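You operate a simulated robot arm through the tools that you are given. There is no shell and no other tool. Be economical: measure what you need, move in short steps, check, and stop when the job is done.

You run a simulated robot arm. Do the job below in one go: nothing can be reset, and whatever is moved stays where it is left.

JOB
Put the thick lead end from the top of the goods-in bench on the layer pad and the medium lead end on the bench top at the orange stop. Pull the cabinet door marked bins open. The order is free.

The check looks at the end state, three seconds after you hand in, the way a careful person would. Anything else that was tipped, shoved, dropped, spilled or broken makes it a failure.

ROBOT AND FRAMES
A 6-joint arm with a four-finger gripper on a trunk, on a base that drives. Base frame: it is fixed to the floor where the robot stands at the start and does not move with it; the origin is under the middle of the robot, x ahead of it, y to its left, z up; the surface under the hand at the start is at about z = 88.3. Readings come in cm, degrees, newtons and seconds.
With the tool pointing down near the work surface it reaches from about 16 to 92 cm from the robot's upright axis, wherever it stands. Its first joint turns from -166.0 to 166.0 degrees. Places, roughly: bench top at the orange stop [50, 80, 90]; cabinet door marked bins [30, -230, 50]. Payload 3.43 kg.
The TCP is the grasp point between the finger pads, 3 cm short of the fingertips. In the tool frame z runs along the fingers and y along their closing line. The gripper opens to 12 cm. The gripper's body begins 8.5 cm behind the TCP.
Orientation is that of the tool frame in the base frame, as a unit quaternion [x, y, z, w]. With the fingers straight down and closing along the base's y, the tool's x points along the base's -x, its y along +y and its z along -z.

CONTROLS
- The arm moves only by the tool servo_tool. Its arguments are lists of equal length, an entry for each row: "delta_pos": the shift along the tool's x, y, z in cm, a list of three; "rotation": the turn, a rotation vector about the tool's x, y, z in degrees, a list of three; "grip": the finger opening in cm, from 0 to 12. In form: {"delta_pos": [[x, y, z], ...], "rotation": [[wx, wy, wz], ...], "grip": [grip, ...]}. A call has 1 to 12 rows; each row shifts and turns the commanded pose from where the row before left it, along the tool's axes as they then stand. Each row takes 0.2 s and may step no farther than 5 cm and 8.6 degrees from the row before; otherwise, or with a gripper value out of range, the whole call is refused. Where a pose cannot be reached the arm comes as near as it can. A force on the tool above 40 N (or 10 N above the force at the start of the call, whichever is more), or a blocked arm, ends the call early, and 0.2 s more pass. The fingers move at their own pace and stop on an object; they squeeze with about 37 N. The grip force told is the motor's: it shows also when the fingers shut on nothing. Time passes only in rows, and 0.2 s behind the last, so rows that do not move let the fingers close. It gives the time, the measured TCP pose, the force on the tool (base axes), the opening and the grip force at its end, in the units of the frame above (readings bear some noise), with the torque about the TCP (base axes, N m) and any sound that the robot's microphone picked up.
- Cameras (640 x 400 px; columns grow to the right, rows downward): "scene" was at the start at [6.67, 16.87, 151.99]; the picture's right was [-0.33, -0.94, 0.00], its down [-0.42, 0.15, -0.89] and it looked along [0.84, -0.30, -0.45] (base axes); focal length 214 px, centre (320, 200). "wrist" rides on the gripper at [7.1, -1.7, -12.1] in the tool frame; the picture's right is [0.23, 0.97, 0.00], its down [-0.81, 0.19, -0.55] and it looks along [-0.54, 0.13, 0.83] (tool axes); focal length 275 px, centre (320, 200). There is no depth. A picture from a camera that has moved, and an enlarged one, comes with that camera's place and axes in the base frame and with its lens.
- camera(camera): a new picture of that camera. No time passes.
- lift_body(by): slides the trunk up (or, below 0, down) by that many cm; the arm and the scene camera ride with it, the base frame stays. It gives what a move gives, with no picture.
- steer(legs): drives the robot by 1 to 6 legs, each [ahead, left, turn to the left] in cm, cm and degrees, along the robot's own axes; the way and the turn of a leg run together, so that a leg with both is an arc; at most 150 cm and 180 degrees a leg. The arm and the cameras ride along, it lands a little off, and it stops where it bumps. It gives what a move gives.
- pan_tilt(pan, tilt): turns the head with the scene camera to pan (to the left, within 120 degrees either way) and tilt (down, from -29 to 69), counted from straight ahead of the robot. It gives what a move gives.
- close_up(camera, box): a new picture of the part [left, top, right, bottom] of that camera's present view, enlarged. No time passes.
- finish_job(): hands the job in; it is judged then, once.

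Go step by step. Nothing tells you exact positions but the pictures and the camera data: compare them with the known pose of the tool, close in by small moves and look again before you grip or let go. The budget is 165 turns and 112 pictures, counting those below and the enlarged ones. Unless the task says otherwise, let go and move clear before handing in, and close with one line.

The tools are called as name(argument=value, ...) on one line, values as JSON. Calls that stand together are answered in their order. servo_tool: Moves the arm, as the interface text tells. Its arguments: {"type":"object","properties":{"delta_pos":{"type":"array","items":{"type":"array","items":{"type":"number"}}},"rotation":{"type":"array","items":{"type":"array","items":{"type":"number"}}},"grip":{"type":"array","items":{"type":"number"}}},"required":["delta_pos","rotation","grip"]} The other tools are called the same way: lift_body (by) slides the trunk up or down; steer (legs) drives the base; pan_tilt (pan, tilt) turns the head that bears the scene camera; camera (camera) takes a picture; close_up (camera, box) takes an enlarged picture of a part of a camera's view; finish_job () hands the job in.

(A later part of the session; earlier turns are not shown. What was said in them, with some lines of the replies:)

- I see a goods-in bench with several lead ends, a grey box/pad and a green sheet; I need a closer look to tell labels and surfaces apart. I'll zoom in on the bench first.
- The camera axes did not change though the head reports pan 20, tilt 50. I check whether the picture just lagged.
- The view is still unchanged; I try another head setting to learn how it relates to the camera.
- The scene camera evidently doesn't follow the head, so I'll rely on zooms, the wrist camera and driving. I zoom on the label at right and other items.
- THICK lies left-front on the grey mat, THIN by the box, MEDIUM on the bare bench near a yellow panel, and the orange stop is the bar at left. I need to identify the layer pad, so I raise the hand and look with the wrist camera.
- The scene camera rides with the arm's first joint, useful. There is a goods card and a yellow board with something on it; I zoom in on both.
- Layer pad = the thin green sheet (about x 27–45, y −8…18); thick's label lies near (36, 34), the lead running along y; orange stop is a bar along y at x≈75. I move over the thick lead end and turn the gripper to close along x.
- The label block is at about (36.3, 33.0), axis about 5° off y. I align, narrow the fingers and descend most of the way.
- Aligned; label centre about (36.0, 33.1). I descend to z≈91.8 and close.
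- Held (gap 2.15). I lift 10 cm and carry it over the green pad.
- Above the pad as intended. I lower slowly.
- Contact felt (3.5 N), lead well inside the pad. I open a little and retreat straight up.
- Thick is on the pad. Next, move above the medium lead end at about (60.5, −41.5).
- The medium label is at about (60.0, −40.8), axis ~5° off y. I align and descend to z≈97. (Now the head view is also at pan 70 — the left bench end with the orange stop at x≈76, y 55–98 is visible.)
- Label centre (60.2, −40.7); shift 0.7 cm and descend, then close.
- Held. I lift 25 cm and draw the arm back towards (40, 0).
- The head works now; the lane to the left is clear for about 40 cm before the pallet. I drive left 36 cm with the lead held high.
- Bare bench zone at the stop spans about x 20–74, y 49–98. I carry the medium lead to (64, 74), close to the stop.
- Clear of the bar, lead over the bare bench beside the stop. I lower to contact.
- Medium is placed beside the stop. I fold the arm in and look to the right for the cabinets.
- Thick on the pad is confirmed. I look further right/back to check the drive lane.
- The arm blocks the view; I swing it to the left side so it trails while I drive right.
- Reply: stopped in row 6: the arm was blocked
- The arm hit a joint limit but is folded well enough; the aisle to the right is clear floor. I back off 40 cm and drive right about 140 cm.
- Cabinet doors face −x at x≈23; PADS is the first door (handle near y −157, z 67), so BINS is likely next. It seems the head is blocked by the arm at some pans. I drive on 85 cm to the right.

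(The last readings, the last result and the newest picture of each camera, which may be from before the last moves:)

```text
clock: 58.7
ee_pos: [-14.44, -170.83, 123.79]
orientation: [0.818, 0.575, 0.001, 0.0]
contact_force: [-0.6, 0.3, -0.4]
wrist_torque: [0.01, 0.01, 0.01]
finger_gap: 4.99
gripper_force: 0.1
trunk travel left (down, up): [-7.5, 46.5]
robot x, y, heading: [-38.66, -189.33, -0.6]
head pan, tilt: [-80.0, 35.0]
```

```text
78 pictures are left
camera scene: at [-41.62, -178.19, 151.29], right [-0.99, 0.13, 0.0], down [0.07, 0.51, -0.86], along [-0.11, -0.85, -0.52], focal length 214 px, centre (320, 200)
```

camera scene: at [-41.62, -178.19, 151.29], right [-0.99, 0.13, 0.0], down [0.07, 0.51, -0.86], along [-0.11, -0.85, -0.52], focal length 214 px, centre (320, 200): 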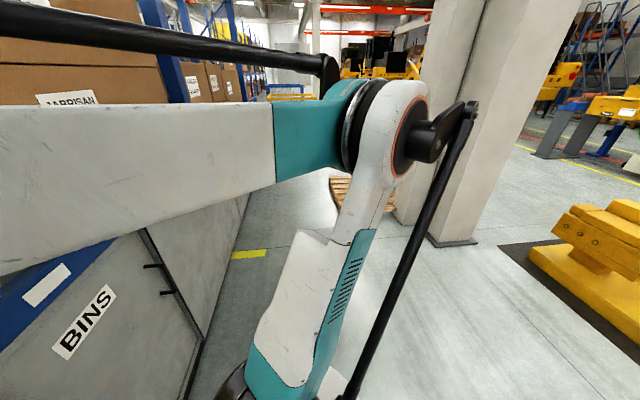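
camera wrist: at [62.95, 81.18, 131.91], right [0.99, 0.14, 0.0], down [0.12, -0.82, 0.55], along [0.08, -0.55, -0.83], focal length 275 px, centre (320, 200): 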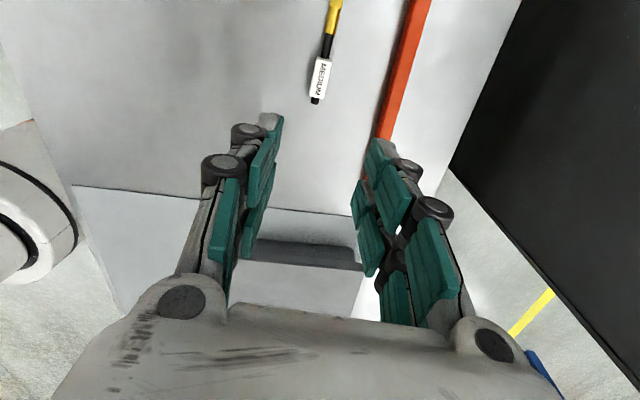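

BINS is the next door: its handle is at about y −250, z 72 near its right edge, so it hinges at left (y≈−203). I'll stand to the right of it, clear of the sweep.

steer(legs=[[-10, 0, 0], [0, -90, 0.5]])

servo_tool(delta_pos=[[0, 0, 0], [0, 0, 0], [0, 0, 0], [0, 0, 0], [0, 0, 0], [0, 0, 0], [0, 0, 0], [0, 0, 0], [0, 0, 0]], rotation=[[0, 0, 8], [0, 0, 8], [0, 0, 8], [0, 0, 8], [0, 0, 8], [0, 0, 8], [0, 0, 8], [0, 0, 8], [0, 0, 6.4]], grip=[5, 5, 5, 5, 5, 5, 5, 5, 5])

camera(camera="wrist")

```text
clock: 64.2
ee_pos: [-24.61, -260.54, 123.89]
orientation: [0.809, 0.588, 0.0, 0.0]
contact_force: [-0.7, -0.8, 0.6]
wrist_torque: [-0.01, 0.0, 0.01]
finger_gap: 5.0
gripper_force: 0.1
trunk travel left (down, up): [-7.5, 46.5]
robot x, y, heading: [-47.79, -279.87, 1.3]
head pan, tilt: [-80.0, 35.0]
```

```text
clock: 66.2
ee_pos: [-18.34, -282.21, 123.95]
orientation: [1.0, 0.016, 0.001, -0.003]
contact_force: [0.4, 0.0, -0.5]
wrist_torque: [0.0, 0.02, 0.0]
finger_gap: 5.0
gripper_force: 0.0
out of reach, approached as far as the arm can: row 3, 4, 5, 6, 7, 8, 9
trunk travel left (down, up): [-7.5, 46.5]
robot x, y, heading: [-48.39, -280.04, 1.5]
head pan, tilt: [-80.0, 35.0]
```

```text
77 pictures are left
camera wrist: at [-11.26, -280.22, 135.81], right [0.26, -0.97, 0.0], down [-0.8, -0.22, 0.55], along [-0.53, -0.14, -0.83], focal length 275 px, centre (320, 200)
```

wrist: 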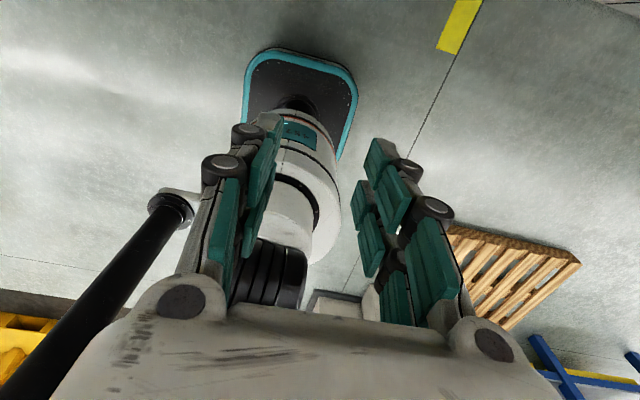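

The wrist is near its roll limit this way round, so I return to the original yaw, move forward a bit and pitch the tool to point forward (+x).

servo_tool(delta_pos=[[0, 0, 0], [0, 0, 0], [0, 0, 0], [0, 0, 0], [0, 0, 0], [0, 0, 0], [0, 0, 0], [0, 0, 0], [0, 0, 0], [0, 0, 0], [0, 0, 0], [0, 0, 0]], rotation=[[0, 0, -8.2], [0, 0, -8.2], [0, 0, -8.2], [0, 0, -8.2], [0, 0, -8.2], [0, 0, -8.2], [0, 0, -8.2], [0, 0, -8.2], [0, 0, -8.2], [0, 0, -8.2], [0, 0, -8.2], [0, 0, -8.2]], grip=[5, 5, 5, 5, 5, 5, 5, 5, 5, 5, 5, 5])

servo_tool(delta_pos=[[0, 0, 0], [0, 0, 0], [0, 0, 0], [0, 0, 0], [0, 0, 0], [0, 0, 0], [0, 0, 0], [0, 0, 0], [0, 0, 0], [0, 0, 0]], rotation=[[0, 0, -8.2], [0, 0, -8.2], [0, 0, -8.2], [0, 0, -8.2], [0, 0, -8.2], [0, 0, -8.2], [0, 0, -8.2], [0, 0, -8.2], [0, 0, -8.2], [0, 0, -6]], grip=[5, 5, 5, 5, 5, 5, 5, 5, 5, 5])

```text
clock: 68.8
ee_pos: [-18.26, -282.04, 123.93]
orientation: [0.642, 0.767, 0.0, 0.0]
contact_force: [-0.6, 0.0, 0.5]
wrist_torque: [-0.01, 0.02, -0.01]
finger_gap: 5.01
gripper_force: 0.0
trunk travel left (down, up): [-7.5, 46.5]
robot x, y, heading: [-48.1, -279.65, 1.2]
head pan, tilt: [-80.0, 35.0]
```

```text
clock: 71.0
ee_pos: [-18.28, -282.25, 123.8]
orientation: [0.0, 1.0, 0.0, -0.001]
contact_force: [0.3, 0.6, 0.0]
wrist_torque: [0.0, -0.01, 0.02]
finger_gap: 5.0
gripper_force: 0.2
trunk travel left (down, up): [-7.5, 46.5]
robot x, y, heading: [-48.23, -279.82, 1.2]
head pan, tilt: [-80.0, 35.0]
```

Now forward 12 cm and pitch up 90°.

servo_tool(delta_pos=[[-4, 0, 0], [-4, 0, 0], [-4, 0, 0]], rotation=[[0, 0, 0], [0, 0, 0], [0, 0, 0]], grip=[5, 5, 5])

servo_tool(delta_pos=[[0, 0, 0], [0, 0, 0], [0, 0, 0], [0, 0, 0], [0, 0, 0], [0, 0, 0], [0, 0, 0], [0, 0, 0], [0, 0, 0], [0, 0, 0], [0, 0, 0]], rotation=[[0, -8.2, 0], [0, -8.2, 0], [0, -8.2, 0], [0, -8.2, 0], [0, -8.2, 0], [0, -8.2, 0], [0, -8.2, 0], [0, -8.2, 0], [0, -8.2, 0], [0, -8.2, 0], [0, -8, 0]], grip=[5, 5, 5, 5, 5, 5, 5, 5, 5, 5, 5])

pan_tilt(pan=40, tilt=35)

camera(camera="scene")

camera(camera="wrist")

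```text
clock: 71.8
ee_pos: [-6.45, -282.11, 123.95]
orientation: [0.003, 1.0, 0.0, 0.0]
contact_force: [0.4, 0.0, 1.1]
wrist_torque: [-0.01, -0.04, -0.02]
finger_gap: 5.0
gripper_force: 0.2
trunk travel left (down, up): [-7.5, 46.5]
robot x, y, heading: [-48.29, -280.24, 1.2]
head pan, tilt: [-80.0, 35.0]
```

```text
clock: 74.2
ee_pos: [-6.35, -282.15, 123.65]
orientation: [0.0, 0.716, -0.001, 0.698]
contact_force: [0.5, 0.1, 0.7]
wrist_torque: [0.02, -0.01, -0.01]
finger_gap: 4.99
gripper_force: 0.1
trunk travel left (down, up): [-7.5, 46.5]
robot x, y, heading: [-48.25, -279.9, 1.1]
head pan, tilt: [-80.0, 35.0]
```

```text
clock: 76.2
ee_pos: [-6.34, -282.17, 123.82]
orientation: [-0.001, 0.716, 0.0, 0.698]
contact_force: [0.4, 0.3, -0.2]
wrist_torque: [-0.02, -0.02, 0.01]
finger_gap: 5.0
gripper_force: 0.0
trunk travel left (down, up): [-7.5, 46.5]
robot x, y, heading: [-48.04, -279.82, 1.3]
head pan, tilt: [40.0, 35.0]
```

```text
76 pictures are left
camera scene: at [-44.09, -254.07, 150.68], right [0.66, -0.75, 0.0], down [-0.43, -0.38, -0.82], along [0.62, 0.54, -0.57], focal length 214 px, centre (320, 200)
```

scene: 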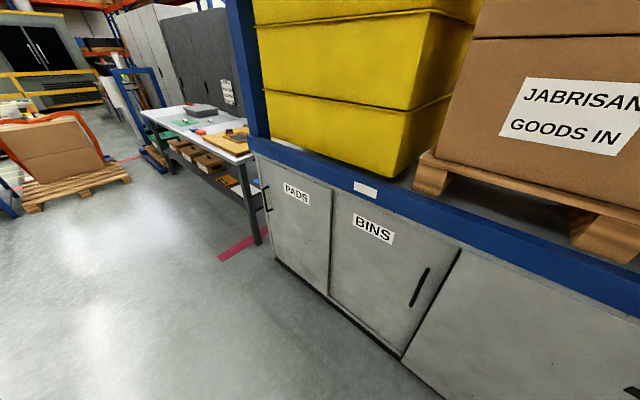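

```text
75 pictures are left
camera wrist: at [-18.56, -283.7, 116.85], right [-0.01, 0.97, -0.23], down [-0.53, 0.19, 0.82], along [0.85, 0.13, 0.52], focal length 275 px, centre (320, 200)
```

wrist: 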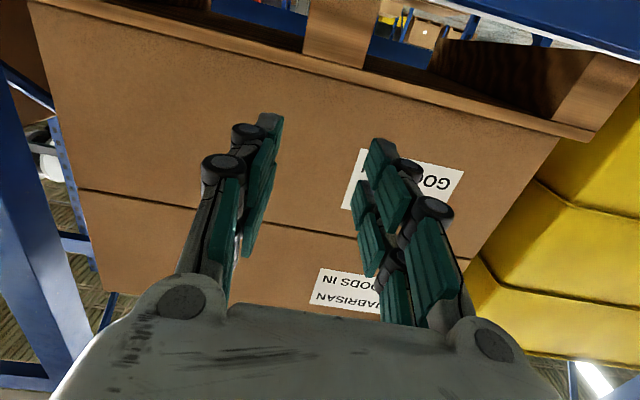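

Clear view: BINS door with a vertical bar handle near its right edge, hinge left. I zoom for geometry.

close_up(camera="scene", box=[300, 180, 500, 380])

```text
2.00 times, centred on (400, 280) of scene
camera zoom: at [-44.09, -254.07, 150.68], right [0.66, -0.75, 0.0], down [-0.43, -0.38, -0.82], along [0.62, 0.54, -0.57], focal length 429 px, centre (160, 40)
```

zoom: 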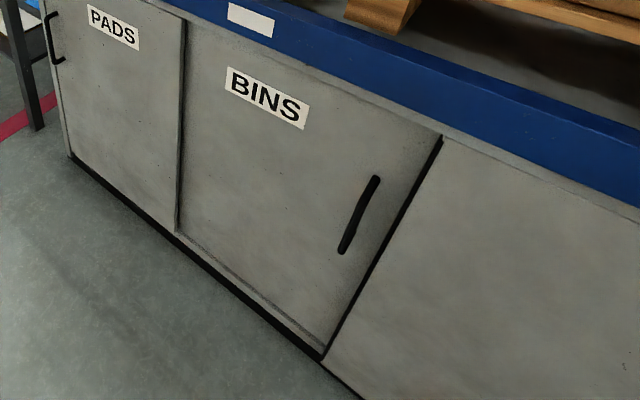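

Door spans y −203…−257, z 12–97, face x≈23; handle bar at y≈−251, z 61–85. I move the hand to a standoff in front of the handle.

servo_tool(delta_pos=[[3.6, 2.2, 0.3], [3.6, 2.2, 0.3], [3.6, 2.2, 0.3], [3.6, 2.2, 0.3], [3.6, 2.2, 0.3], [3.6, 2.2, 0.3], [3.6, 2.2, 0.3]], rotation=[[0, 0, 0], [0, 0, 0], [0, 0, 0], [0, 0, 0], [0, 0, 0], [0, 0, 0], [0, 0, 0]], grip=[6, 6, 6, 6, 6, 6, 6])

servo_tool(delta_pos=[[3.6, 2.2, 0.3], [3.6, 2.2, 0.3], [3.6, 2.2, 0.3], [3.6, 2.2, 0.3], [3.6, 2.2, 0.3], [3.6, 2.2, 0.3], [3.6, 2.2, 0.3]], rotation=[[0, 0, 0], [0, 0, 0], [0, 0, 0], [0, 0, 0], [0, 0, 0], [0, 0, 0], [0, 0, 0]], grip=[6, 6, 6, 6, 6, 6, 6])

camera(camera="wrist")

camera(camera="scene")

```text
clock: 77.8
ee_pos: [-4.61, -267.58, 113.03]
orientation: [0.001, 0.708, -0.001, 0.706]
contact_force: [0.4, 0.8, 0.4]
wrist_torque: [-0.01, 0.02, -0.01]
finger_gap: 6.0
gripper_force: 0.0
out of reach, approached as far as the arm can: row 4, 5, 6, 7
trunk travel left (down, up): [-7.5, 46.5]
robot x, y, heading: [-48.49, -279.6, 1.6]
head pan, tilt: [40.0, 35.0]
```

```text
clock: 78.9
ee_pos: [-4.18, -268.1, 112.76]
orientation: [0.054, 0.705, -0.053, 0.705]
contact_force: [-1.1, -0.2, 0.7]
wrist_torque: [0.0, -0.03, 0.02]
finger_gap: 5.99
gripper_force: 0.0
out of reach, approached as far as the arm can: row 1, 2, 3, 4, 5
trunk travel left (down, up): [-7.5, 46.5]
robot x, y, heading: [-48.37, -280.08, 1.3]
head pan, tilt: [40.0, 35.0]
stopped in row 5: the arm was blocked; the commanded pose is now the measured one
```

```text
73 pictures are left
camera wrist: at [-16.41, -267.76, 105.58], right [0.15, 0.96, -0.23], down [-0.52, 0.27, 0.81], along [0.84, 0.0, 0.54], focal length 275 px, centre (320, 200)
```

wrist: 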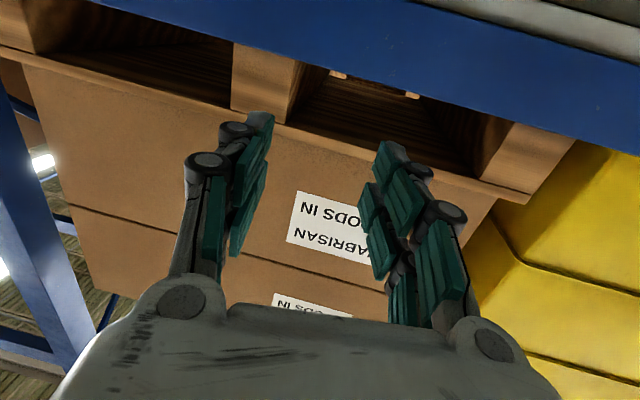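

```text
72 pictures are left
camera scene: at [-44.2, -254.11, 150.71], right [0.67, -0.75, 0.0], down [-0.43, -0.38, -0.82], along [0.61, 0.55, -0.57], focal length 214 px, centre (320, 200)
```

scene: 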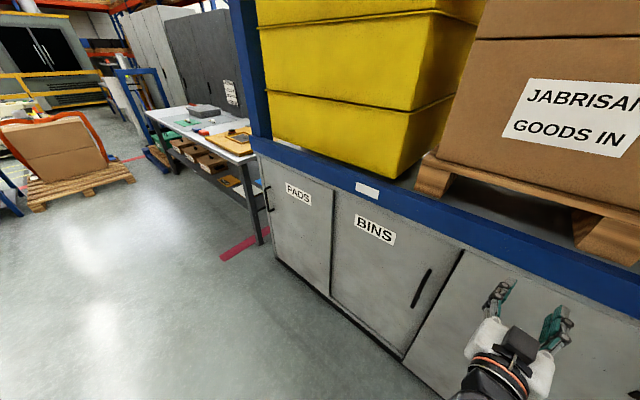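

The horizontal pose is too folded to reach low. I'll instead use a 45° downward-forward approach, which still lets the fingers close on the vertical bar.

servo_tool(delta_pos=[[0, 0, 0], [0, 0, 0], [0, 0, 0], [0, 0, 0], [0, 0, 0], [0, 0, 0], [0, 0, 0], [0, 0, 0]], rotation=[[-4.3, 0, 0], [-4.3, 0, 0], [0, 7.5, 0], [0, 7.5, 0], [0, 7.5, 0], [0, 7.5, 0], [0, 7.5, 0], [0, 7.5, 0]], grip=[6, 6, 6, 6, 6, 6, 6, 6])

```text
clock: 80.7
ee_pos: [-3.87, -267.28, 112.71]
orientation: [-0.005, 0.924, 0.002, 0.382]
contact_force: [0.0, 1.0, -1.2]
wrist_torque: [0.0, 0.03, 0.01]
finger_gap: 6.03
gripper_force: 0.0
trunk travel left (down, up): [-7.5, 46.5]
robot x, y, heading: [-48.2, -279.6, 1.2]
head pan, tilt: [40.0, 35.0]
```

Now to a standoff along the approach line, at about (8, −251, 84).

servo_tool(delta_pos=[[1.48, 2.04, 3.59], [1.48, 2.04, 3.59], [1.48, 2.04, 3.59], [1.48, 2.04, 3.59], [1.48, 2.04, 3.59], [1.48, 2.04, 3.59], [1.48, 2.04, 3.59], [1.48, 2.04, 3.59], [0, 0, 0]], rotation=[[0, 0, 0], [0, 0, 0], [0, 0, 0], [0, 0, 0], [0, 0, 0], [0, 0, 0], [0, 0, 0], [0, 0, 0], [0, 0, 0]], grip=[6, 6, 6, 6, 6, 6, 6, 6, 6])

camera(camera="wrist")

close_up(camera="scene", box=[300, 180, 500, 380])

```text
clock: 82.7
ee_pos: [8.42, -250.09, 84.78]
orientation: [-0.004, 0.925, 0.001, 0.38]
contact_force: [-0.3, 0.3, 0.0]
wrist_torque: [-0.02, 0.0, -0.01]
finger_gap: 5.99
gripper_force: 0.1
out of reach, approached as far as the arm can: row 8
trunk travel left (down, up): [-7.5, 46.5]
robot x, y, heading: [-48.43, -279.73, 1.5]
head pan, tilt: [40.0, 35.0]
```

```text
71 pictures are left
camera wrist: at [-5.03, -251.8, 88.19], right [-0.17, 0.97, -0.16], down [0.19, 0.19, 0.96], along [0.97, 0.14, -0.21], focal length 275 px, centre (320, 200)
```

wrist: 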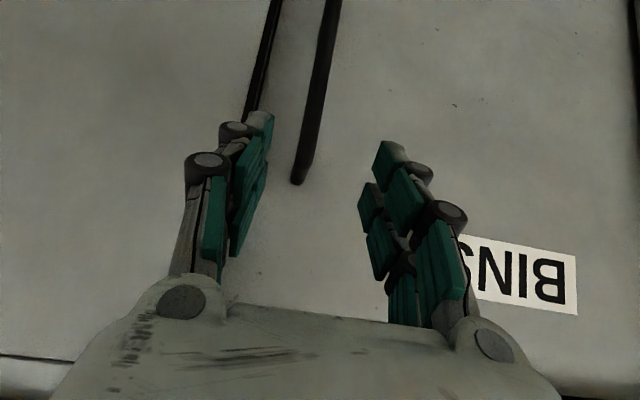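

```text
2.00 times, centred on (400, 280) of scene
camera zoom: at [-44.03, -254.02, 150.67], right [0.66, -0.75, 0.0], down [-0.43, -0.38, -0.82], along [0.62, 0.54, -0.57], focal length 429 px, centre (160, 40)
```

zoom: 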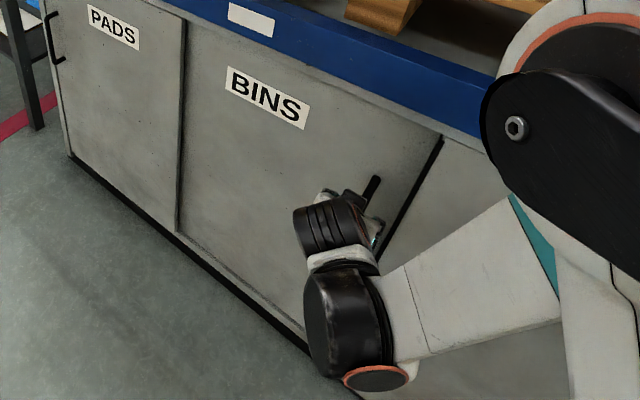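

The fingers are centred on the bar (y≈−250.6, top at z≈82). I lower the trunk 7 cm to gain reach.

lift_body(by=-7)

servo_tool(delta_pos=[[-3, -0.2, 3.5], [-1.5, -0.2, 3]], rotation=[[0, 0, 0], [0, 0, 0]], grip=[6, 6])

camera(camera="wrist")

```text
clock: 83.8
ee_pos: [8.52, -250.14, 77.77]
orientation: [-0.005, 0.925, 0.001, 0.381]
contact_force: [0.5, 0.5, -0.5]
wrist_torque: [-0.03, 0.0, 0.0]
finger_gap: 6.0
gripper_force: 0.1
trunk travel left (down, up): [-0.5, 53.5]
robot x, y, heading: [-48.78, -279.49, 1.0]
head pan, tilt: [40.0, 35.0]
```

```text
clock: 84.4
ee_pos: [16.31, -250.28, 76.41]
orientation: [-0.004, 0.925, 0.002, 0.381]
contact_force: [-0.4, 0.2, 0.2]
wrist_torque: [-0.02, -0.02, -0.01]
finger_gap: 5.97
gripper_force: 0.0
trunk travel left (down, up): [-0.5, 53.5]
robot x, y, heading: [-48.42, -279.56, 1.4]
head pan, tilt: [40.0, 35.0]
```

```text
69 pictures are left
camera wrist: at [2.65, -251.97, 79.79], right [-0.17, 0.97, -0.16], down [0.18, 0.19, 0.96], along [0.97, 0.14, -0.21], focal length 275 px, centre (320, 200)
```

wrist: 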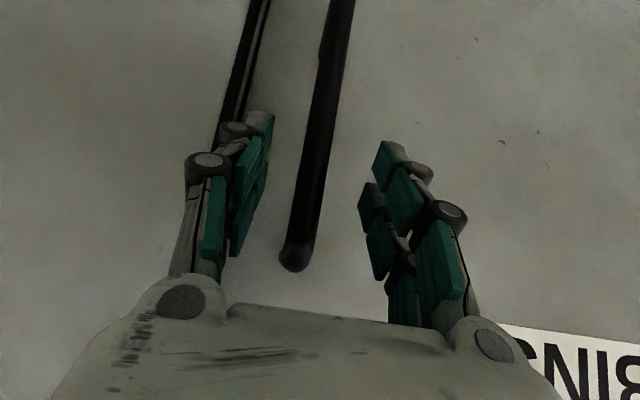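

Bar is between the fingers in y; its x is about 20–22. I advance 3.5 cm and close.

servo_tool(delta_pos=[[-0.3, -0.2, 2], [-0.3, 0, 2.2], [0, 0, 0]], rotation=[[0, 0, 0], [0, 0, 0], [0, 0, 0]], grip=[6, 6, 6])

camera(camera="wrist")

close_up(camera="scene", box=[340, 200, 460, 320])

```text
clock: 85.2
ee_pos: [19.72, -250.37, 73.71]
orientation: [-0.005, 0.925, 0.001, 0.381]
contact_force: [0.0, -0.3, -0.8]
wrist_torque: [-0.02, -0.02, 0.0]
finger_gap: 6.0
gripper_force: 0.1
trunk travel left (down, up): [-0.5, 53.5]
robot x, y, heading: [-47.97, -279.55, 1.1]
head pan, tilt: [40.0, 35.0]
```

```text
68 pictures are left
camera wrist: at [6.18, -252.08, 77.22], right [-0.17, 0.97, -0.16], down [0.19, 0.19, 0.96], along [0.97, 0.14, -0.21], focal length 275 px, centre (320, 200)
```

wrist: 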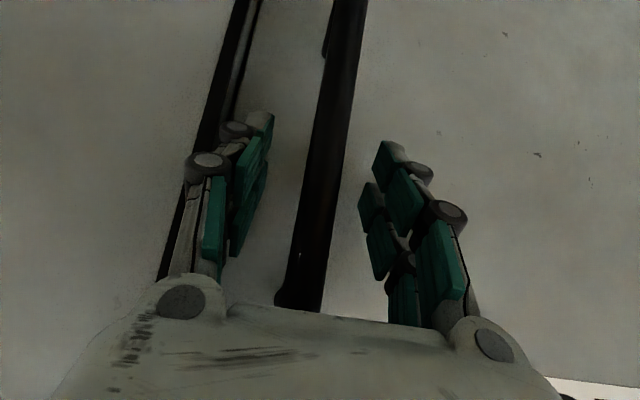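

```text
3.33 times, centred on (400, 260) of scene
camera zoom: at [-44.03, -254.05, 143.67], right [0.66, -0.75, 0.0], down [-0.43, -0.38, -0.82], along [0.62, 0.54, -0.57], focal length 715 px, centre (53, 0)
```

zoom: 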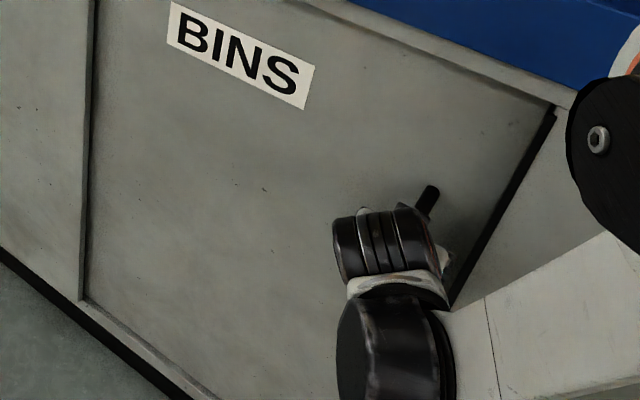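

Triangulating three views puts the bar at x≈25.5, y≈−249.9 (face ≈29). I advance about 4.5 cm more.

servo_tool(delta_pos=[[-0.5, 0.2, 1.8], [-0.5, 0.2, 1.8], [-0.3, 0, 1.4], [0, 0, 0]], rotation=[[0, 0, 0], [0, 0, 0], [0, 0, 0], [0, 0, 0]], grip=[6, 6, 6, 6])

camera(camera="wrist")

```text
clock: 85.7
ee_pos: [20.47, -250.55, 72.86]
orientation: [-0.002, 0.926, 0.0, 0.377]
contact_force: [-69.4, 10.3, 30.7]
wrist_torque: [2.85, 0.45, -1.71]
finger_gap: 2.93
gripper_force: 17.9
trunk travel left (down, up): [-0.5, 53.5]
robot x, y, heading: [-48.55, -279.95, 0.9]
head pan, tilt: [40.0, 35.0]
stopped in row 2: the force on the tool passed its limit at 62 N (the readings are from after the stop); the commanded pose is now the measured one
```

```text
66 pictures are left
camera wrist: at [6.91, -252.12, 76.38], right [-0.17, 0.97, -0.16], down [0.19, 0.19, 0.96], along [0.97, 0.13, -0.22], focal length 275 px, centre (320, 200)
```

wrist: 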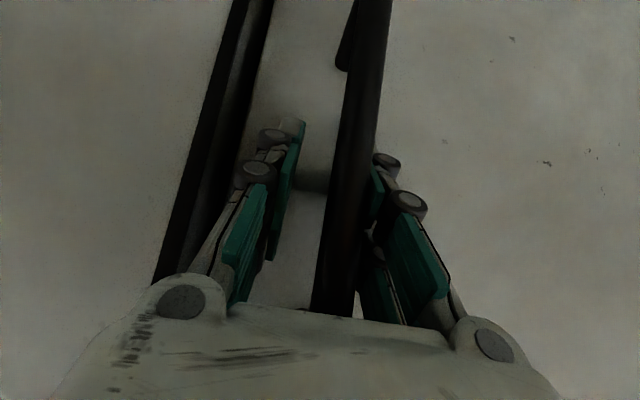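

I hit resistance (−69 N in x): the tips touch the door face, so the face is at about x 23 after all. I back off 1.5 cm.

servo_tool(delta_pos=[[0, 0, -1], [0, 0, -0.5], [0, 0, 0]], rotation=[[0, 0, 0], [0, 0, 0], [0, 0, 0]], grip=[6, 6, 6])

camera(camera="wrist")

camera(camera="scene")

```text
clock: 86.5
ee_pos: [19.72, -250.17, 73.85]
orientation: [-0.006, 0.926, 0.002, 0.378]
contact_force: [-0.4, 0.0, -0.2]
wrist_torque: [0.01, 0.01, 0.04]
finger_gap: 6.01
gripper_force: 0.1
trunk travel left (down, up): [-0.5, 53.5]
robot x, y, heading: [-48.32, -279.92, 1.5]
head pan, tilt: [40.0, 35.0]
```

```text
65 pictures are left
camera wrist: at [6.34, -251.89, 77.3], right [-0.17, 0.97, -0.16], down [0.19, 0.2, 0.96], along [0.97, 0.14, -0.22], focal length 275 px, centre (320, 200)
```

wrist: 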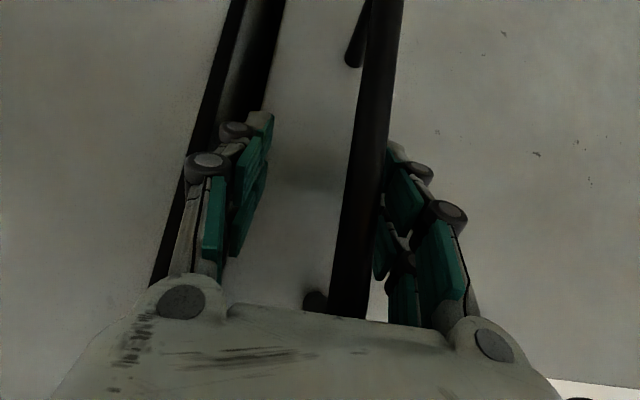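

```text
64 pictures are left
camera scene: at [-44.09, -254.06, 143.68], right [0.66, -0.75, 0.0], down [-0.43, -0.38, -0.82], along [0.62, 0.54, -0.57], focal length 214 px, centre (320, 200)
```

scene: 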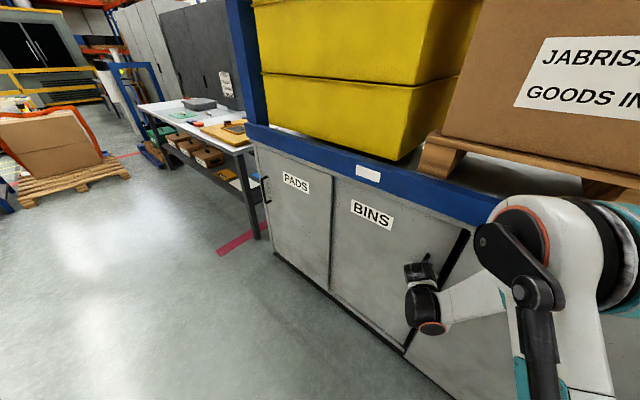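

The bar shifted in the view — the door seems to have moved a bit (gap at its right edge widened). I zoom in to see.

close_up(camera="scene", box=[320, 180, 500, 380])

close_up(camera="wrist", box=[140, 0, 460, 200])

```text
2.00 times, centred on (410, 280) of scene
camera zoom: at [-44.09, -254.06, 143.68], right [0.66, -0.75, 0.0], down [-0.43, -0.38, -0.82], along [0.62, 0.54, -0.57], focal length 429 px, centre (140, 40)
```

zoom: 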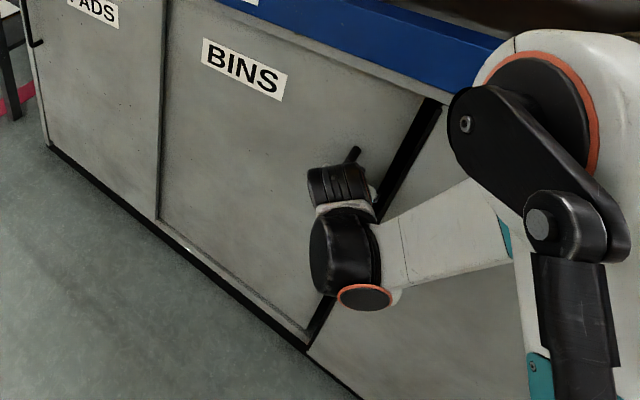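

```text
2.00 times, centred on (300, 100) of wrist
camera zoom: at [6.34, -251.89, 77.3], right [-0.17, 0.97, -0.16], down [0.19, 0.2, 0.96], along [0.97, 0.14, -0.22], focal length 551 px, centre (360, 400)
```

zoom: 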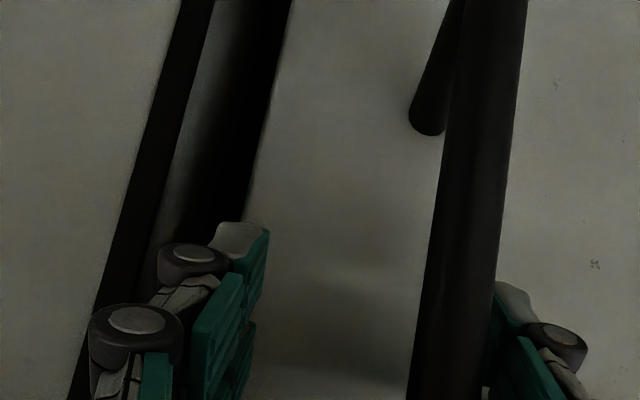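

The gap widened uniformly along the full height and the door sits behind a bottom rail: it looks like a sliding door that has slid a couple of cm to +y. I centre on the bar and grip it, then test by moving a little in +y.

servo_tool(delta_pos=[[0, 1.8, 0], [0, 0, 0], [0, 0, 0], [0, 0, 0]], rotation=[[0, 0, 0], [0, 0, 0], [0, 0, 0], [0, 0, 0]], grip=[6, 6, 0, 0])

camera(camera="wrist")

```text
clock: 87.5
ee_pos: [19.82, -248.25, 73.7]
orientation: [-0.006, 0.926, 0.002, 0.378]
contact_force: [2.8, 0.7, 1.5]
wrist_torque: [0.04, 0.57, 0.05]
finger_gap: 1.39
gripper_force: 43.5
trunk travel left (down, up): [-0.5, 53.5]
robot x, y, heading: [-47.98, -279.65, 1.0]
head pan, tilt: [40.0, 35.0]
```

```text
61 pictures are left
camera wrist: at [6.32, -249.92, 77.2], right [-0.17, 0.97, -0.16], down [0.19, 0.2, 0.96], along [0.97, 0.14, -0.22], focal length 275 px, centre (320, 200)
```

wrist: 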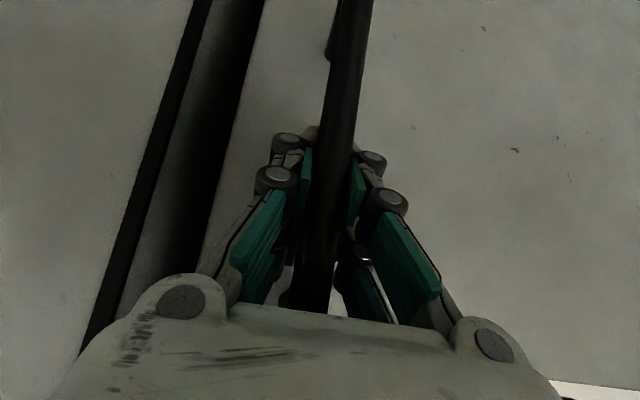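

Bar gripped (1.4 cm thick). Test slide of 2 cm in +y.

servo_tool(delta_pos=[[0, 0.7, 0], [0, 0.7, 0], [0, 0.7, 0], [0, 0, 0]], rotation=[[0, 0, 0], [0, 0, 0], [0, 0, 0], [0, 0, 0]], grip=[0, 0, 0, 0])

camera(camera="wrist")

```text
clock: 88.5
ee_pos: [19.89, -246.22, 73.62]
orientation: [-0.005, 0.926, 0.001, 0.378]
contact_force: [1.2, 2.5, -7.0]
wrist_torque: [0.07, -0.24, -0.03]
finger_gap: 1.4
gripper_force: 43.6
trunk travel left (down, up): [-0.5, 53.5]
robot x, y, heading: [-48.48, -279.8, 1.2]
head pan, tilt: [40.0, 35.0]
```

```text
60 pictures are left
camera wrist: at [6.33, -247.86, 77.21], right [-0.18, 0.97, -0.16], down [0.19, 0.2, 0.96], along [0.97, 0.14, -0.22], focal length 275 px, centre (320, 200)
```

wrist: 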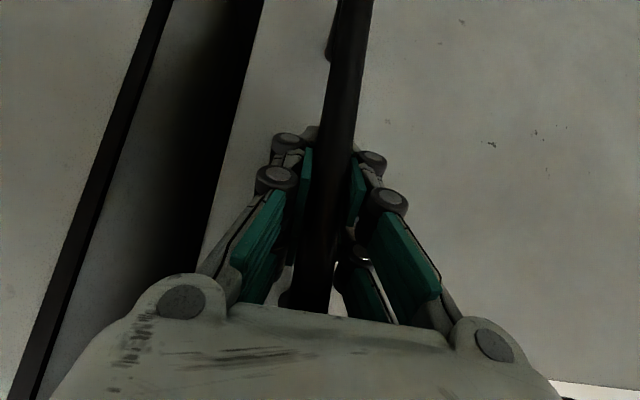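

It slides freely — a sliding door. I keep sliding it to +y by 20 cm.

servo_tool(delta_pos=[[0, 1.8, 0], [0, 1.8, 0], [0, 1.8, 0], [0, 1.8, 0], [0, 1.8, 0], [0, 1.8, 0], [0, 1.8, 0], [0, 1.8, 0], [0, 1.8, 0], [0, 1.8, 0], [0, 1.8, 0], [0, 0, 0]], rotation=[[0, 0, 0], [0, 0, 0], [0, 0, 0], [0, 0, 0], [0, 0, 0], [0, 0, 0], [0, 0, 0], [0, 0, 0], [0, 0, 0], [0, 0, 0], [0, 0, 0], [0, 0, 0]], grip=[0, 0, 0, 0, 0, 0, 0, 0, 0, 0, 0, 0])

camera(camera="scene")

```text
clock: 90.4
ee_pos: [19.78, -231.56, 73.59]
orientation: [-0.004, 0.926, 0.001, 0.378]
contact_force: [7.2, 2.7, -3.0]
wrist_torque: [0.11, -0.94, 0.04]
finger_gap: 1.41
gripper_force: 43.8
trunk travel left (down, up): [-0.5, 53.5]
robot x, y, heading: [-48.06, -280.07, 1.5]
head pan, tilt: [40.0, 35.0]
stopped in row 9: the force on the tool passed its limit at 41 N (the readings are from after the stop); the commanded pose is now the measured one
```

```text
59 pictures are left
camera scene: at [-43.97, -254.04, 143.66], right [0.66, -0.75, 0.0], down [-0.43, -0.38, -0.82], along [0.62, 0.54, -0.57], focal length 214 px, centre (320, 200)
```

scene: 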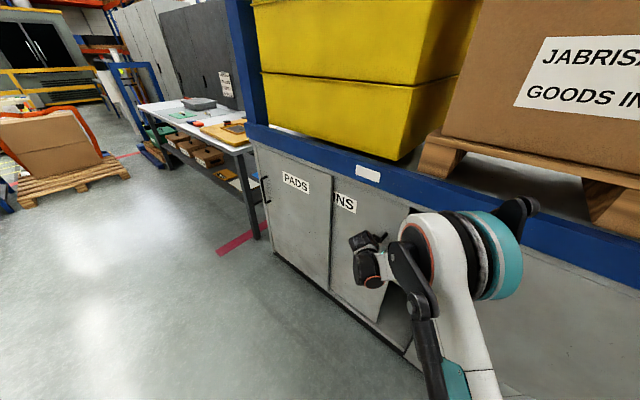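

Confirmed: the door slides behind PADS, now open ~18 cm. The stop may have been from speed; I continue more slowly.

servo_tool(delta_pos=[[0, 1, 0], [0, 1, 0], [0, 1, 0], [0, 1, 0], [0, 1, 0], [0, 1, 0], [0, 1, 0], [0, 1, 0], [0, 0, 0]], rotation=[[0, 0, 0], [0, 0, 0], [0, 0, 0], [0, 0, 0], [0, 0, 0], [0, 0, 0], [0, 0, 0], [0, 0, 0], [0, 0, 0]], grip=[0, 0, 0, 0, 0, 0, 0, 0, 0])

```text
clock: 92.5
ee_pos: [19.71, -223.7, 73.71]
orientation: [-0.004, 0.925, 0.001, 0.379]
contact_force: [1.6, 0.1, 3.6]
wrist_torque: [-0.1, 0.39, -0.05]
finger_gap: 1.39
gripper_force: 43.6
trunk travel left (down, up): [-0.5, 53.5]
robot x, y, heading: [-48.27, -280.11, 1.2]
head pan, tilt: [40.0, 35.0]
stopped in row 9: the force on the tool passed its limit at 41 N (the readings are from after the stop); the commanded pose is now the measured one
```

Still moving (open ~26 cm). Continue at the same pace.

servo_tool(delta_pos=[[0, 0.8, 0], [0, 0.8, 0], [0, 0.8, 0], [0, 0.8, 0], [0, 0.8, 0], [0, 0.8, 0], [0, 0.8, 0], [0, 0.8, 0], [0, 0.8, 0], [0, 0.5, 0], [0, 0.2, 0], [0, 0, 0]], rotation=[[0, 0, 0], [0, 0, 0], [0, 0, 0], [0, 0, 0], [0, 0, 0], [0, 0, 0], [0, 0, 0], [0, 0, 0], [0, 0, 0], [0, 0, 0], [0, 0, 0], [0, 0, 0]], grip=[0, 0, 0, 0, 0, 0, 0, 0, 0, 0, 0, 0])

camera(camera="scene")

```text
clock: 95.1
ee_pos: [19.94, -215.8, 73.62]
orientation: [-0.004, 0.925, 0.001, 0.379]
contact_force: [29.3, -4.5, 11.9]
wrist_torque: [-0.07, 0.68, 0.06]
finger_gap: 1.38
gripper_force: 43.9
trunk travel left (down, up): [-0.5, 53.5]
robot x, y, heading: [-48.14, -279.64, 1.2]
head pan, tilt: [40.0, 35.0]
```

```text
58 pictures are left
camera scene: at [-43.9, -254.16, 143.7], right [0.66, -0.75, 0.0], down [-0.43, -0.38, -0.82], along [0.62, 0.54, -0.57], focal length 214 px, centre (320, 200)
```

scene: 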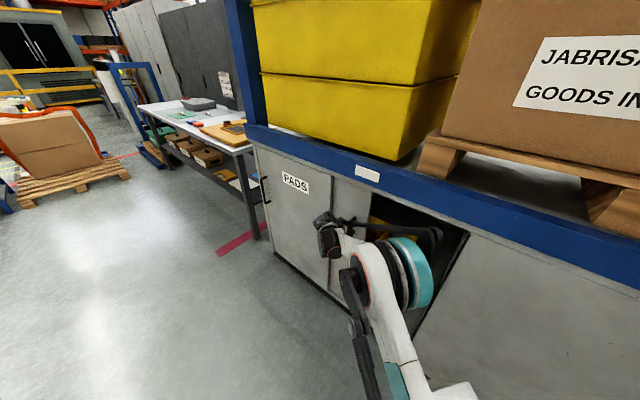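

Open ~35 cm, with some room left. I slide further, gently.

servo_tool(delta_pos=[[0, 0.7, -0.1], [0, 0.7, -0.1], [0, 0.7, 0], [0, 0.7, 0], [0, 0.7, 0], [0, 0.7, 0], [0, 0.7, 0], [0, 0.7, 0], [0, 0.5, 0], [0, 0, 0]], rotation=[[0, 0, 0], [0, 0, 0], [0, 0, 0], [0, 0, 0], [0, 0, 0], [0, 0, 0], [0, 0, 0], [0, 0, 0], [0, 0, 0], [0, 0, 0]], grip=[0, 0, 0, 0, 0, 0, 0, 0, 0, 0])

camera(camera="wrist")

```text
clock: 97.3
ee_pos: [19.62, -209.69, 73.77]
orientation: [-0.003, 0.925, 0.0, 0.379]
contact_force: [37.4, -2.3, -1.9]
wrist_torque: [-0.04, 0.29, 0.02]
finger_gap: 1.43
gripper_force: 43.4
trunk travel left (down, up): [-0.5, 53.5]
robot x, y, heading: [-48.18, -279.77, 1.2]
head pan, tilt: [40.0, 35.0]
```

```text
57 pictures are left
camera wrist: at [6.09, -211.31, 77.19], right [-0.17, 0.97, -0.16], down [0.19, 0.2, 0.96], along [0.97, 0.13, -0.22], focal length 275 px, centre (320, 200)
```

wrist: 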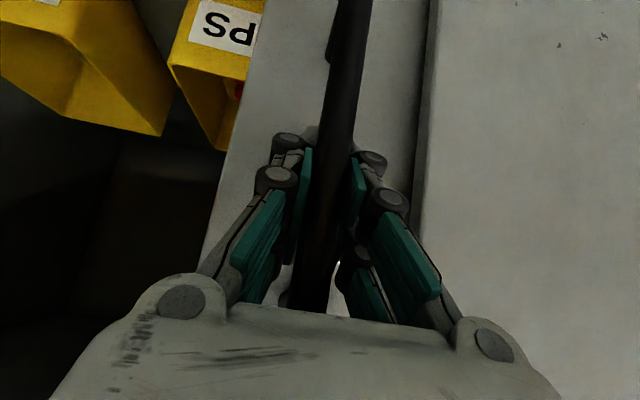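

Open ~41 cm, bins visible inside. I push the last bit until it stops.

servo_tool(delta_pos=[[0, 0.6, -0.1], [0, 0.6, 0], [0, 0.6, 0], [0, 0.6, 0], [0, 0, 0]], rotation=[[0, 0, 0], [0, 0, 0], [0, 0, 0], [0, 0, 0], [0, 0, 0]], grip=[0, 0, 0, 0, 0])

camera(camera="wrist")

```text
clock: 98.5
ee_pos: [19.61, -207.26, 73.64]
orientation: [-0.005, 0.926, 0.001, 0.377]
contact_force: [35.1, 2.3, -12.9]
wrist_torque: [0.17, 0.39, -0.06]
finger_gap: 1.42
gripper_force: 43.6
trunk travel left (down, up): [-0.5, 53.5]
robot x, y, heading: [-48.21, -279.62, 1.0]
head pan, tilt: [40.0, 35.0]
```

```text
56 pictures are left
camera wrist: at [6.09, -208.83, 77.21], right [-0.17, 0.97, -0.16], down [0.19, 0.2, 0.96], along [0.97, 0.13, -0.22], focal length 275 px, centre (320, 200)
```

wrist: 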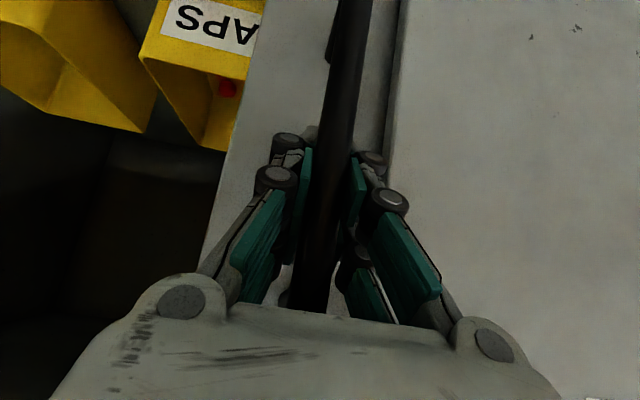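

Open ~43 cm, essentially to the stop. I release slightly and back straight out.

servo_tool(delta_pos=[[0, 0, 0], [0, 0, 0], [1, 0, -2], [2, 0, -3], [2, -1, -3], [1, -2, -3], [0, -2, -3]], rotation=[[0, 0, 0], [0, 0, 0], [0, 0, 0], [0, 0, 0], [0, 0, 0], [0, 0, 0], [0, 0, 0]], grip=[2.8, 2.8, 2.8, 2.8, 4, 4, 4])

camera(camera="wrist")

camera(camera="scene")

```text
clock: 100.1
ee_pos: [4.97, -212.38, 79.89]
orientation: [-0.005, 0.925, 0.0, 0.379]
contact_force: [0.4, 0.1, -1.3]
wrist_torque: [0.0, 0.01, 0.0]
finger_gap: 4.0
gripper_force: 0.0
trunk travel left (down, up): [-0.5, 53.5]
robot x, y, heading: [-48.01, -279.57, 0.9]
head pan, tilt: [40.0, 35.0]
```

```text
55 pictures are left
camera wrist: at [-8.46, -213.99, 83.24], right [-0.17, 0.97, -0.16], down [0.19, 0.2, 0.96], along [0.97, 0.13, -0.22], focal length 275 px, centre (320, 200)
```

wrist: 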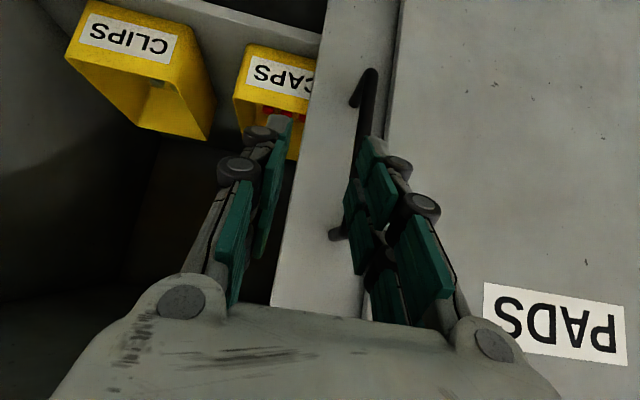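

```text
54 pictures are left
camera scene: at [-44.04, -254.03, 143.67], right [0.66, -0.75, 0.0], down [-0.43, -0.38, -0.82], along [0.62, 0.54, -0.57], focal length 214 px, centre (320, 200)
```

scene: 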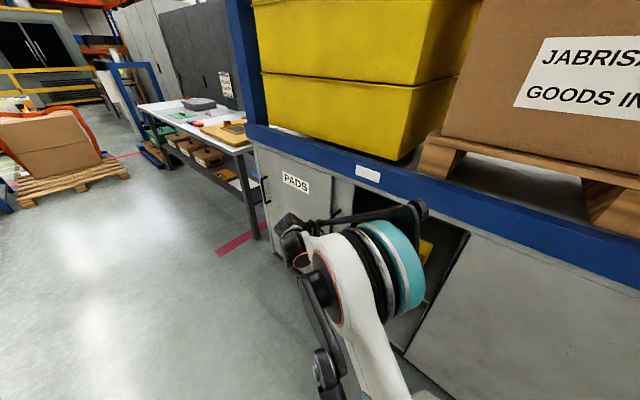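

The BINS door is open and stays. I check the bench items once more by zoom before handing in.

close_up(camera="scene", box=[130, 80, 270, 170])

```text
4.44 times, centred on (200, 125) of scene
camera zoom: at [-44.04, -254.03, 143.67], right [0.66, -0.75, 0.0], down [-0.43, -0.38, -0.82], along [0.62, 0.54, -0.57], focal length 953 px, centre (853, 533)
```

zoom: 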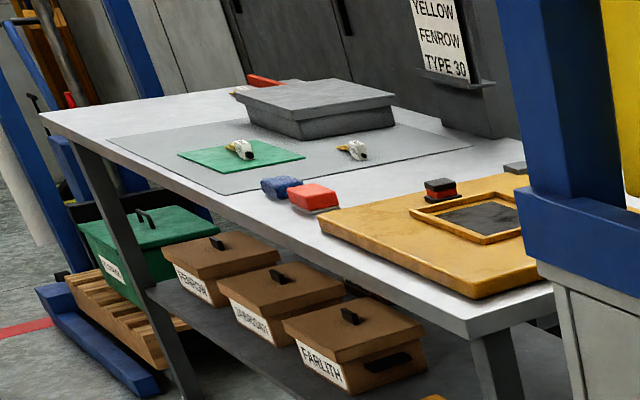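

Everything stands as intended: thick on the green pad, medium by the orange stop, BINS door slid open, and the hand is clear. I hand in.

finish_job()

```text
The job is handed in.
```

I put the thick lead end on the green sheet, put the medium lead end on the bench top about 10 cm from the orange stop, and opened the BINS door about 43 cm. Nothing on the bench carried the name "layer pad", so I took the green sheet to be it. The door slides rather than swings, and while reaching for its handle I bumped it with about 69 N. That shifted it 2 cm towards open, and I saw no damage.
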